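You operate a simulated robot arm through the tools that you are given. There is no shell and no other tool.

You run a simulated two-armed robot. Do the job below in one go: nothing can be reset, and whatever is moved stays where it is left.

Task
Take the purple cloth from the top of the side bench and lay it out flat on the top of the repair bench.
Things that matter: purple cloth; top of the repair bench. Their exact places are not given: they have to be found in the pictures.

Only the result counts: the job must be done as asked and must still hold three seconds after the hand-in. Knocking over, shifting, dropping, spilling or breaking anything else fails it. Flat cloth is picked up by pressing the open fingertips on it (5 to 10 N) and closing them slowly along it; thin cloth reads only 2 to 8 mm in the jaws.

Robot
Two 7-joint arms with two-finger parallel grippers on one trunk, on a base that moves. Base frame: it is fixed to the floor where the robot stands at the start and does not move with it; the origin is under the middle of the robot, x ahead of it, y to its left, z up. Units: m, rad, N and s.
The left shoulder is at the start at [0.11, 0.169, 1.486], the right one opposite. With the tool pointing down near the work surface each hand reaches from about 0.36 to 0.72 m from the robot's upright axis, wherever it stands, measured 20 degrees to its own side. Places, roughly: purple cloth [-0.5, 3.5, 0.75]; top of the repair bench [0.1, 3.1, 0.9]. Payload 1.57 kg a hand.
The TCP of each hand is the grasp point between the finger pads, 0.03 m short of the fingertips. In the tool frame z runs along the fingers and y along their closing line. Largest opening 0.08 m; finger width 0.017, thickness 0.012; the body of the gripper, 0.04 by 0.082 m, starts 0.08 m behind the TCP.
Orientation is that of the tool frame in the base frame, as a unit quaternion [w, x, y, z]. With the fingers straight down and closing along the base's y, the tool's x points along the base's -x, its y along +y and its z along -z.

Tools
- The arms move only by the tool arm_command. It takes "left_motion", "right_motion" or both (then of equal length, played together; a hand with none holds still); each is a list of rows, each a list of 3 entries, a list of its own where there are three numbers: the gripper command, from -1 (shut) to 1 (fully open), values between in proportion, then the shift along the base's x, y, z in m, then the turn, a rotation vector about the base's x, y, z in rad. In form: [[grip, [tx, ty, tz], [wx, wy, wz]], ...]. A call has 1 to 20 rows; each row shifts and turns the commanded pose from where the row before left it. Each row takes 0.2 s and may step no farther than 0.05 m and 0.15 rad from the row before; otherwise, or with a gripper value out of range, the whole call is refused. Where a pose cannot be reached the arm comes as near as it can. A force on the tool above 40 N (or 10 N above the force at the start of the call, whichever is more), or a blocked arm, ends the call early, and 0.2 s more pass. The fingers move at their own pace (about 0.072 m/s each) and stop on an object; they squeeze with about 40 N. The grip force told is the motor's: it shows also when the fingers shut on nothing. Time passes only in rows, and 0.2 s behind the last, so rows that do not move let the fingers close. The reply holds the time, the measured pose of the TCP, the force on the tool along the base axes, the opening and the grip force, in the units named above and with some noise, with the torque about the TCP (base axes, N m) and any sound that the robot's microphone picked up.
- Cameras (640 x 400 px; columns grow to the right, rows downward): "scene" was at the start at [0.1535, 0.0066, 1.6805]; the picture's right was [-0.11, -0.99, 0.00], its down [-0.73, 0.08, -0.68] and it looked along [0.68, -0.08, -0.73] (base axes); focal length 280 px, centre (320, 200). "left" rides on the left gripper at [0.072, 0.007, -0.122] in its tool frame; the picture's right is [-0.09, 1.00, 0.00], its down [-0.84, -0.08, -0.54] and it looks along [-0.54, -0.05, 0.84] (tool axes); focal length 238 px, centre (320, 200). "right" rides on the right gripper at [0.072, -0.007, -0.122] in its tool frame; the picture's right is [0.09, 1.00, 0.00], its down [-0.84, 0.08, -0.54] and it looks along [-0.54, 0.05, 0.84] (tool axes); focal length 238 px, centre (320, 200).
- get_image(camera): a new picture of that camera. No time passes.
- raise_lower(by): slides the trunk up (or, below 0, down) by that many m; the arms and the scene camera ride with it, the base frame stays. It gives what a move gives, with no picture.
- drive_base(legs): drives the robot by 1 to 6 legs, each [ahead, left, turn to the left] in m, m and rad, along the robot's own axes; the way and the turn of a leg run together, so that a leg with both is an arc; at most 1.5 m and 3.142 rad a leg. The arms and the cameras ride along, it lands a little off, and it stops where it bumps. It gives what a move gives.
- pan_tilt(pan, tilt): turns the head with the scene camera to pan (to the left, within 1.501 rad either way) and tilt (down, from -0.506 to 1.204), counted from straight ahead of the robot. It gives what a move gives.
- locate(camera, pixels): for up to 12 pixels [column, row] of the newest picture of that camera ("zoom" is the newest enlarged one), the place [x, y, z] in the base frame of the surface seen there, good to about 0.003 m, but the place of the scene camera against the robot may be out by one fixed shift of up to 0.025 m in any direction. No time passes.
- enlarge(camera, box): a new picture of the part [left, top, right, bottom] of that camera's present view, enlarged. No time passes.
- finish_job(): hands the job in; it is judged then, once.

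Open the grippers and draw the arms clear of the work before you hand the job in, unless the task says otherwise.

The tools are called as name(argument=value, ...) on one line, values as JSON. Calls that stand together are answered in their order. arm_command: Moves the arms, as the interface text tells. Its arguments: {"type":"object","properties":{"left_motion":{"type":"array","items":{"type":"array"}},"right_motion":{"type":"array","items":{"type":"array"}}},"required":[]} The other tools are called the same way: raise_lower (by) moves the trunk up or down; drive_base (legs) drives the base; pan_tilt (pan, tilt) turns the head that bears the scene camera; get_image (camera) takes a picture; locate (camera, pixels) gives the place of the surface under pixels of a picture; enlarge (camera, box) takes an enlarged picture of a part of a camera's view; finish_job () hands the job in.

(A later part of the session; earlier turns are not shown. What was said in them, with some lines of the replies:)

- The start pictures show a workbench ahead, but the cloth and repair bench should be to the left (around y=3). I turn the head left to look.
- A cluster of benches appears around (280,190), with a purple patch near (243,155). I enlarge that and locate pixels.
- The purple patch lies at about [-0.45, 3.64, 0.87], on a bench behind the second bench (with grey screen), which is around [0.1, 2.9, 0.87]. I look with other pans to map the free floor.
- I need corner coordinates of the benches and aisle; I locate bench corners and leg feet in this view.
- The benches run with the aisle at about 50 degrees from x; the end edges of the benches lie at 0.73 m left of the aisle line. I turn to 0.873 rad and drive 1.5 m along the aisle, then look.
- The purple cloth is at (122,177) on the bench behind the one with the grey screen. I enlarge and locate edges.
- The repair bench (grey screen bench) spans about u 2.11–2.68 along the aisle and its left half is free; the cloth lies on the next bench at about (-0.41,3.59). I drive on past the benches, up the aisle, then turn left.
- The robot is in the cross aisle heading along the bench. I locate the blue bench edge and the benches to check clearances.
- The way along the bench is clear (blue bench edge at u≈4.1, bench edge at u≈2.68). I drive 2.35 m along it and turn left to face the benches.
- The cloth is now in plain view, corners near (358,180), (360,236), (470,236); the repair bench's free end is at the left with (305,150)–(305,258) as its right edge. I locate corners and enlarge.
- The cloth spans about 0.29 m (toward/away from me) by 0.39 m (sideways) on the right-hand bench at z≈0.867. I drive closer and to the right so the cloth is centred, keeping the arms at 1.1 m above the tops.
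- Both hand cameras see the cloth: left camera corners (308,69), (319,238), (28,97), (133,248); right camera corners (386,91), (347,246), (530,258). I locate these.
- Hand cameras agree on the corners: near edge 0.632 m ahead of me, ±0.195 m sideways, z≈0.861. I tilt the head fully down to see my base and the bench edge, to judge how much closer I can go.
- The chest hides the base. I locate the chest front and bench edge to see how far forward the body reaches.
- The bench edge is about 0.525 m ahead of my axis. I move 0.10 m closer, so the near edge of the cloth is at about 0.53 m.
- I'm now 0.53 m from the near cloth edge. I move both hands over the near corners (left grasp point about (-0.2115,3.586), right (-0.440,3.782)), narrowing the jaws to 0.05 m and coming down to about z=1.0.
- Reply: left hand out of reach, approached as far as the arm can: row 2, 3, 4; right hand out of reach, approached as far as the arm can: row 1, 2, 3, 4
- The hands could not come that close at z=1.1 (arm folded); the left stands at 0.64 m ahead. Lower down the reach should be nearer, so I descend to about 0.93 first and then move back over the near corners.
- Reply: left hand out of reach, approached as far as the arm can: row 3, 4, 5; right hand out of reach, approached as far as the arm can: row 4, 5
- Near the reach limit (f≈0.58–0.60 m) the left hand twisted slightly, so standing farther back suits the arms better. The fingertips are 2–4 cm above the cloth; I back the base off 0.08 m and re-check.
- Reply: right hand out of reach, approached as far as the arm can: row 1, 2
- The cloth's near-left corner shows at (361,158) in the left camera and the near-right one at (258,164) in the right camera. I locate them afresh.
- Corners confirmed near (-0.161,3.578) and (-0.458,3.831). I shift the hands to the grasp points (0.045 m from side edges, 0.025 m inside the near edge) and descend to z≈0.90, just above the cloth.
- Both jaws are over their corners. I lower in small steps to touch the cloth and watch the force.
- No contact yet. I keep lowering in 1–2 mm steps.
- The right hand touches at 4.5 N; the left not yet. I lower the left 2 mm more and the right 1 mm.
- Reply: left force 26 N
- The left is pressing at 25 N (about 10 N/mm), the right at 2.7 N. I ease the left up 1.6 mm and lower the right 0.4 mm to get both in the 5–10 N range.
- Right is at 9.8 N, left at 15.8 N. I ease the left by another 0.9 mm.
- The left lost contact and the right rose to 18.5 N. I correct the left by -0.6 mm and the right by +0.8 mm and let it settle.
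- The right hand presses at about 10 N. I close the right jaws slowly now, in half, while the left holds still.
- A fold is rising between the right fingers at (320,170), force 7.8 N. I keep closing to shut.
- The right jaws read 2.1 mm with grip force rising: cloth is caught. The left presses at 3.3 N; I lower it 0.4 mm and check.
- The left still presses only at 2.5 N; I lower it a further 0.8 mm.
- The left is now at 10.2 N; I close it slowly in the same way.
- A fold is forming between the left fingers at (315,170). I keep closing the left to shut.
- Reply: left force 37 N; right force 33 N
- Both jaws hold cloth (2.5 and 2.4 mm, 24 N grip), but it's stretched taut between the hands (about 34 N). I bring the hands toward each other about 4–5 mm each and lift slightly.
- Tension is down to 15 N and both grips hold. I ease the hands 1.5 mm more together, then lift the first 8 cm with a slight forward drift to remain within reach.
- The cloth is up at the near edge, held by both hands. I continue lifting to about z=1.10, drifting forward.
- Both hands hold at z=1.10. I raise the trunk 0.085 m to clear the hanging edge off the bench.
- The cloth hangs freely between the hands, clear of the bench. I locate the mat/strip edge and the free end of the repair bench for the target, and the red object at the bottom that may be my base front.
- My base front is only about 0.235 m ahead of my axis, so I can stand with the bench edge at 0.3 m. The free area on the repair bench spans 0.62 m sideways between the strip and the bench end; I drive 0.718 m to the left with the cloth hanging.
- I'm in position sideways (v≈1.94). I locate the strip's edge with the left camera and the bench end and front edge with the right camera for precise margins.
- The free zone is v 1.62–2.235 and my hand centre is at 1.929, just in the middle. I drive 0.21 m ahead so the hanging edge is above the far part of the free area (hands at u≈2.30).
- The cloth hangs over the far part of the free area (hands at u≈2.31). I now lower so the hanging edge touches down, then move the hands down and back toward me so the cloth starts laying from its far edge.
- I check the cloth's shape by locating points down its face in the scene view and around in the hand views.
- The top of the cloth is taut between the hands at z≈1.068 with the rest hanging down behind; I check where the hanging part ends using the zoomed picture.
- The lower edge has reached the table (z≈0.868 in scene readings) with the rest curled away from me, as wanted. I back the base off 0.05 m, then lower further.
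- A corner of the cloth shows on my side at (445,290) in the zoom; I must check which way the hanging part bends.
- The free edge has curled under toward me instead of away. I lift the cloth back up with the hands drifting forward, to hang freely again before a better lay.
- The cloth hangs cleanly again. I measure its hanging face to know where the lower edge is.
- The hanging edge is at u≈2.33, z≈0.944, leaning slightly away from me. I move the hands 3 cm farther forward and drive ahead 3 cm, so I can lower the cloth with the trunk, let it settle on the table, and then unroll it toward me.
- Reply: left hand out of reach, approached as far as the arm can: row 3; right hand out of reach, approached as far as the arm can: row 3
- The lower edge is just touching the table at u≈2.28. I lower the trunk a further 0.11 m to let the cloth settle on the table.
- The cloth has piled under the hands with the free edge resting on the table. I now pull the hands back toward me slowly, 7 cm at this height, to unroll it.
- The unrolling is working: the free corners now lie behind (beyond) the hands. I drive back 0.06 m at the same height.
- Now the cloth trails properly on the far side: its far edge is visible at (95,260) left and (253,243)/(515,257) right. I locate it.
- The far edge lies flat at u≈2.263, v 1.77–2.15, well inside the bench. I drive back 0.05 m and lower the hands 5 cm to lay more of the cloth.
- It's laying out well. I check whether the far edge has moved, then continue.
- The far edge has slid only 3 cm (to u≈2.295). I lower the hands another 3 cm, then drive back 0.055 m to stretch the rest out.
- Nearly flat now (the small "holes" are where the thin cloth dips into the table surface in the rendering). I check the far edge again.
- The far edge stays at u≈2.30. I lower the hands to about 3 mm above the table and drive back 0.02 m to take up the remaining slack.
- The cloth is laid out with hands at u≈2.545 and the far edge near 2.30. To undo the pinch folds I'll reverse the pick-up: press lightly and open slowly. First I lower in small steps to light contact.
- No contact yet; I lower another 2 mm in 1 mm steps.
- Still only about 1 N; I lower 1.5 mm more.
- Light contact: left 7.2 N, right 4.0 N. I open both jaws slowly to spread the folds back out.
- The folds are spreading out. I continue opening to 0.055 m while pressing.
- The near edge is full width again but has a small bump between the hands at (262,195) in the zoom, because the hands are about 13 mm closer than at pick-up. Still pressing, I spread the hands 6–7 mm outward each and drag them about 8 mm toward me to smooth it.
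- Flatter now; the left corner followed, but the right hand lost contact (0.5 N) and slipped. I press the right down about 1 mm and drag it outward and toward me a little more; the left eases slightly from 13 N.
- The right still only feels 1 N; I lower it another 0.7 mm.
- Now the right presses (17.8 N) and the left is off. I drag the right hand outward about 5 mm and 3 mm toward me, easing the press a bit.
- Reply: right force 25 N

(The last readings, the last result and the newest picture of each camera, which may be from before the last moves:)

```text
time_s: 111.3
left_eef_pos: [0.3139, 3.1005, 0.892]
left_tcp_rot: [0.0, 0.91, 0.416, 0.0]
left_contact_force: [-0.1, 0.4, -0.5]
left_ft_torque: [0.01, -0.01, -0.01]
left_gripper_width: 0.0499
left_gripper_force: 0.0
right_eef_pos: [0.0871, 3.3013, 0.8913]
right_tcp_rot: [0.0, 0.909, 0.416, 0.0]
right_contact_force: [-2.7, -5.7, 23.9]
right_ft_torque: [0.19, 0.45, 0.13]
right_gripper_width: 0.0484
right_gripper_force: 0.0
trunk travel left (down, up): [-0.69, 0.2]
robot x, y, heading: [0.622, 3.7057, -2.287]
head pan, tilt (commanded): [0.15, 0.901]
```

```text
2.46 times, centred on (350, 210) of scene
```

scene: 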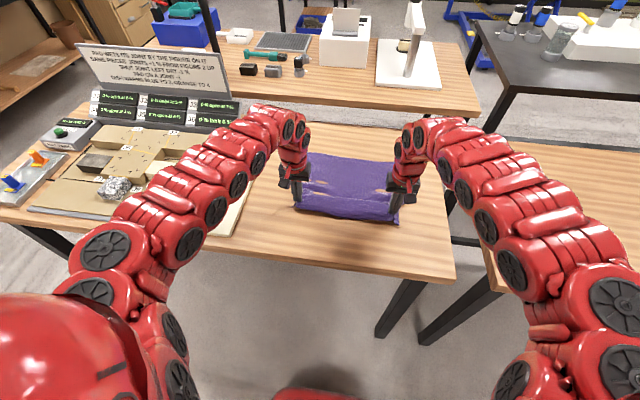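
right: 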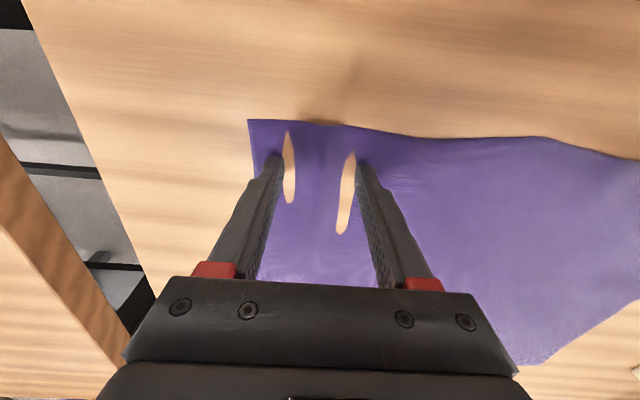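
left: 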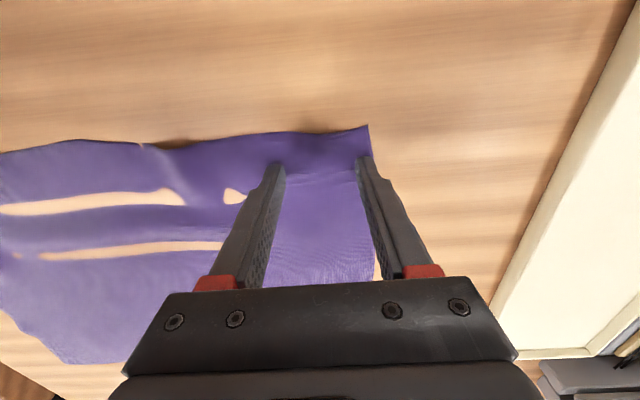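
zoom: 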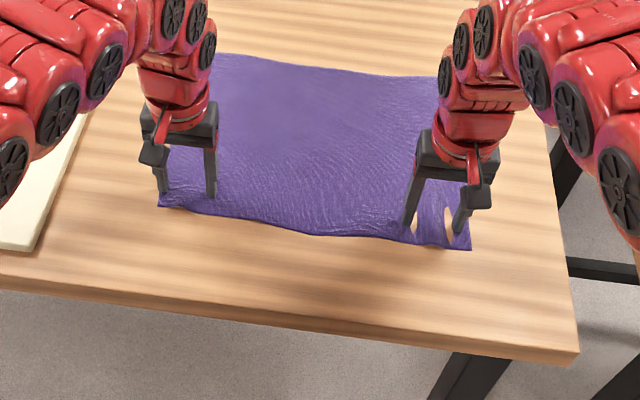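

The cloth is now smooth and flat. I release by lifting both hands straight up with the arms slowly, then with the trunk.

arm_command(left_motion=[[0.25, [0, 0, 0.003], [0, 0, 0]], [0.25, [0, 0, 0.006], [0, 0, 0]], [0.25, [0, 0, 0.01], [0, 0, 0]], [0.25, [0, 0, 0.01], [0, 0, 0]]], right_motion=[[0.25, [0, 0, 0.003], [0, 0, 0]], [0.25, [0, 0, 0.006], [0, 0, 0]], [0.25, [0, 0, 0.01], [0, 0, 0]], [0.25, [0, 0, 0.01], [0, 0, 0]]])

raise_lower(by=0.15)

get_image(camera="left")

get_image(camera="right")

get_image(camera="scene")

```text
time_s: 112.3
left_eef_pos: [0.3137, 3.0989, 0.9206]
left_tcp_rot: [-0.001, 0.909, 0.417, 0.0]
left_contact_force: [-0.7, -0.7, 0.1]
left_ft_torque: [0.02, -0.02, -0.01]
left_gripper_width: 0.0499
left_gripper_force: 0.1
right_eef_pos: [0.0857, 3.3026, 0.917]
right_tcp_rot: [-0.001, 0.909, 0.416, 0.002]
right_contact_force: [0.0, 0.1, 0.5]
right_ft_torque: [0.01, -0.01, 0.01]
right_gripper_width: 0.0501
right_gripper_force: 0.1
trunk travel left (down, up): [-0.69, 0.2]
robot x, y, heading: [0.6205, 3.7082, -2.285]
head pan, tilt (commanded): [0.15, 0.901]
```

```text
time_s: 114.1
left_eef_pos: [0.3128, 3.0977, 1.0712]
left_tcp_rot: [0.0, 0.909, 0.416, 0.0]
left_contact_force: [0.5, -0.4, 0.7]
left_ft_torque: [0.0, -0.01, -0.03]
left_gripper_width: 0.05
left_gripper_force: 0.0
right_eef_pos: [0.086, 3.3017, 1.0672]
right_tcp_rot: [0.0, 0.909, 0.416, 0.002]
right_contact_force: [-0.3, 0.0, 0.8]
right_ft_torque: [-0.03, 0.0, -0.02]
right_gripper_width: 0.0499
right_gripper_force: 0.0
trunk travel left (down, up): [-0.84, 0.05]
robot x, y, heading: [0.6213, 3.7023, -2.282]
head pan, tilt (commanded): [0.15, 0.901]
```

```text
taken
```

left: 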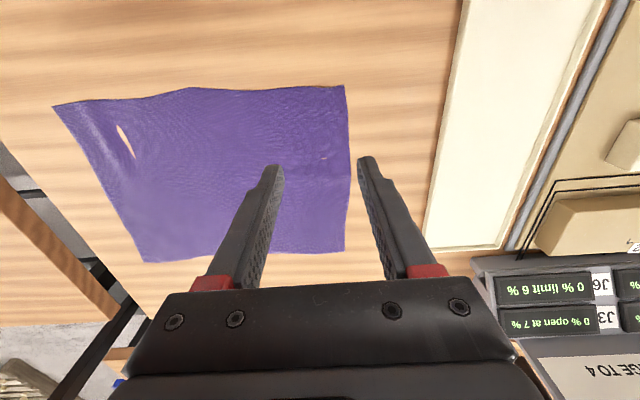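

```text
taken
```

right: 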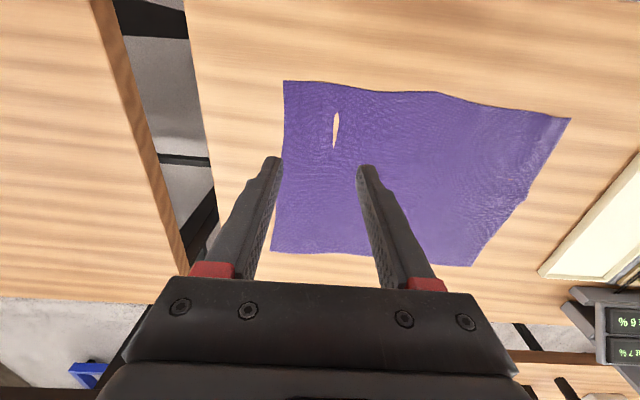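

```text
taken
```

scene: 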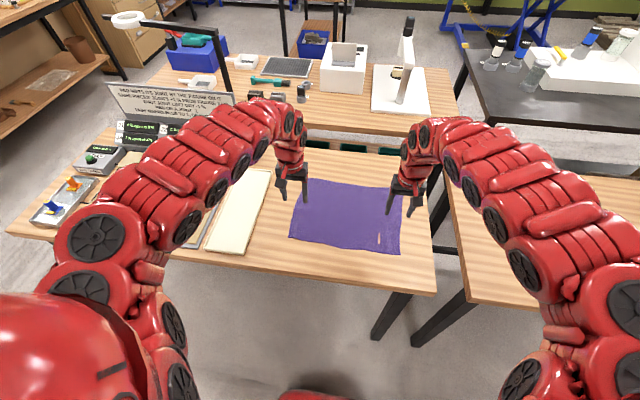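

The cloth lies flat on the repair bench. I check its corners and heights with both hand cameras.

locate(camera="left", pixels=[[340, 90], [342, 248], [60, 107], [148, 258], [190, 92], [115, 125], [135, 135], [200, 150], [200, 200], [325, 150], [100, 150], [260, 120]])

locate(camera="right", pixels=[[287, 85], [275, 246], [468, 262], [565, 120], [437, 96], [322, 130], [350, 130], [450, 170], [320, 90], [300, 150], [500, 140], [400, 120]])

```text
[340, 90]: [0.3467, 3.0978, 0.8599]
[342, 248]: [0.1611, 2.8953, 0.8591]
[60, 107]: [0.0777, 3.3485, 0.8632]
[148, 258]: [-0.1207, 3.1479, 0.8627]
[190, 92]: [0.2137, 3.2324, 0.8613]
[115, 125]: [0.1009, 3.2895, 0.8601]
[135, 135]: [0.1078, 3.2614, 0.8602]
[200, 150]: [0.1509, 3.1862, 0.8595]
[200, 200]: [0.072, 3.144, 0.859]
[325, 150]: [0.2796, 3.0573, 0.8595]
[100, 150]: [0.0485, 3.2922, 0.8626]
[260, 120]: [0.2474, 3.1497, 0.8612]
```

```text
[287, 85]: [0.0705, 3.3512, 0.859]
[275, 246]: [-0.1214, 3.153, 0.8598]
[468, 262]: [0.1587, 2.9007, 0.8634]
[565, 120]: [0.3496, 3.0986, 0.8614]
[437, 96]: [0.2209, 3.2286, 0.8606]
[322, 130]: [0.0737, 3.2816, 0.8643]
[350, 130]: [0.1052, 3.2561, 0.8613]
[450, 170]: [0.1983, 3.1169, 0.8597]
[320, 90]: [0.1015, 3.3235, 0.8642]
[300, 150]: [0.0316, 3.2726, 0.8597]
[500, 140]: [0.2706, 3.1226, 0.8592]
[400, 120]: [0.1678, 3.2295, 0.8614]
```

Corners span about 0.375 x 0.277 m (it was 0.385 x 0.285 before), all heights within 2–4 mm of the table. I take closer looks for any leftover wrinkles.

enlarge(camera="scene", box=[270, 160, 430, 260])

enlarge(camera="right", box=[240, 60, 600, 285])

```text
4.00 times, centred on (350, 210) of scene
```

zoom: 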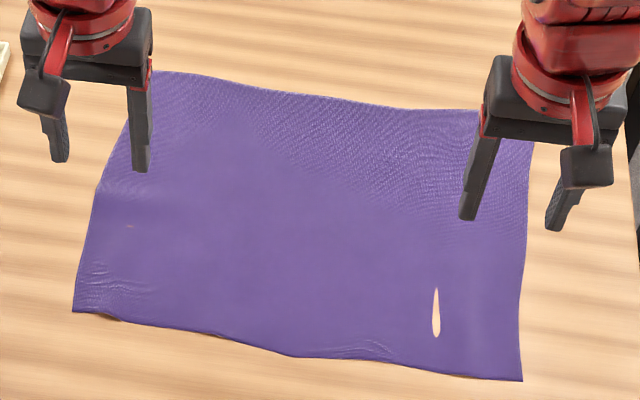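

```text
1.78 times, centred on (420, 172) of right
```

zoom: 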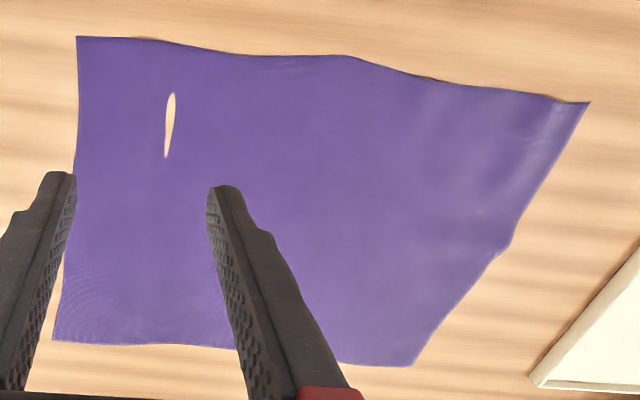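

The cloth is flat with only faint ripples. I open the grippers fully and drive back 0.35 m to draw the arms clear of the bench.

arm_command(left_motion=[[1, [0, 0, 0.01], [0, 0, 0]], [1, [0, 0, 0], [0, 0, 0]], [1, [0, 0, 0], [0, 0, 0]]], right_motion=[[1, [0, 0, 0.01], [0, 0, 0]], [1, [0, 0, 0], [0, 0, 0]], [1, [0, 0, 0], [0, 0, 0]]])

drive_base(legs=[[-0.35, 0, 0]])

pan_tilt(pan=0.0, tilt=0.65)

get_image(camera="scene")

```text
time_s: 114.9
left_eef_pos: [0.3138, 3.0989, 1.0803]
left_tcp_rot: [0.0, 0.909, 0.416, 0.001]
left_contact_force: [-0.3, 0.2, -0.5]
left_ft_torque: [0.0, 0.01, -0.01]
left_gripper_width: 0.0801
left_gripper_force: 0.1
right_eef_pos: [0.085, 3.3029, 1.0774]
right_tcp_rot: [0.0, 0.909, 0.416, 0.002]
right_contact_force: [0.4, 0.7, -0.2]
right_ft_torque: [0.01, 0.0, 0.0]
right_gripper_width: 0.0798
right_gripper_force: 0.2
trunk travel left (down, up): [-0.84, 0.05]
robot x, y, heading: [0.628, 3.7088, -2.285]
head pan, tilt (commanded): [0.15, 0.901]
```

```text
time_s: 117.2
left_eef_pos: [0.547, 3.3606, 1.079]
left_tcp_rot: [-0.001, 0.907, 0.422, 0.0]
left_contact_force: [-0.2, 0.0, 0.9]
left_ft_torque: [-0.03, -0.01, -0.02]
left_gripper_width: 0.0797
left_gripper_force: 0.1
right_eef_pos: [0.318, 3.5603, 1.0774]
right_tcp_rot: [0.0, 0.906, 0.423, 0.002]
right_contact_force: [0.6, 0.3, -0.2]
right_ft_torque: [0.03, 0.01, 0.01]
right_gripper_width: 0.0799
right_gripper_force: 0.0
trunk travel left (down, up): [-0.84, 0.05]
robot x, y, heading: [0.8479, 3.9712, -2.273]
head pan, tilt (commanded): [0.15, 0.901]
```

```text
time_s: 117.9
left_eef_pos: [0.5492, 3.3607, 1.0799]
left_tcp_rot: [0.0, 0.907, 0.422, 0.001]
left_contact_force: [-0.5, 0.7, 0.0]
left_ft_torque: [0.02, -0.01, 0.01]
left_gripper_width: 0.0799
left_gripper_force: 0.0
right_eef_pos: [0.3169, 3.5614, 1.078]
right_tcp_rot: [0.0, 0.906, 0.423, 0.002]
right_contact_force: [0.4, 0.8, -0.1]
right_ft_torque: [0.0, -0.01, 0.02]
right_gripper_width: 0.0801
right_gripper_force: 0.1
trunk travel left (down, up): [-0.84, 0.05]
robot x, y, heading: [0.8484, 3.976, -2.273]
head pan, tilt (commanded): [0.0, 0.649]
```

```text
taken
```

scene: 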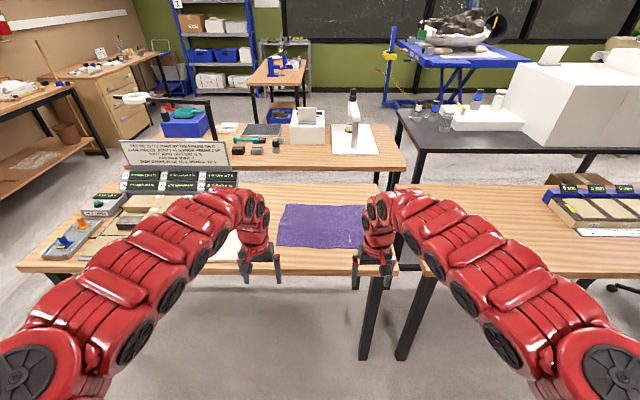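

The purple cloth lies flat on the repair bench at (320,226), nothing else was touched, the grippers are open and the arms are clear. One last close look before handing in.

enlarge(camera="scene", box=[230, 170, 410, 282])

```text
3.56 times, centred on (320, 226) of scene
```

zoom: 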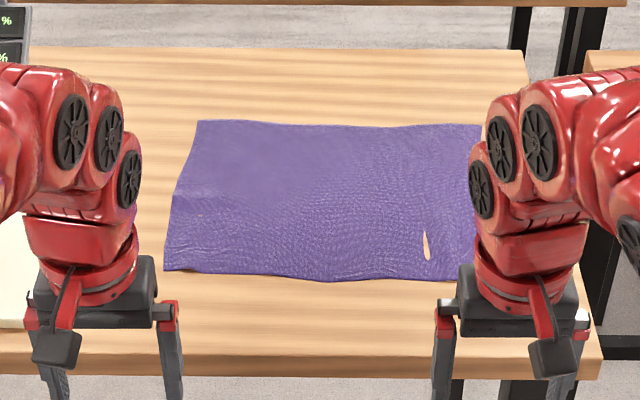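

The close view shows the cloth spread flat, wholly on the bench top and free of folds. I hand the job in.

finish_job()

```text
The job is handed in.
```

The purple cloth is off the side bench and lying flat on the top of the repair bench, and I've handed the job in.

- **Position:** It lies wholly on the bench top, in the free area beside the strip at the edge of the mat. Its centre is at about [0.12, 3.12].
- **Flatness:** It measures about 0.375 x 0.277 m, against 0.385 x 0.285 m before I picked it up. Every point I checked was within about 4 mm of the table. Only faint ripples remain. The small gap visible near one corner appears to be the thin cloth dipping into the table surface in the picture, not a hole.
- **Surroundings:** I saw no sign of anything else being moved or knocked. The grippers are open and the arms are drawn back clear of the bench.

On the first try at laying it, the free edge curled under. I lifted the cloth, laid it again and smoothed it out.
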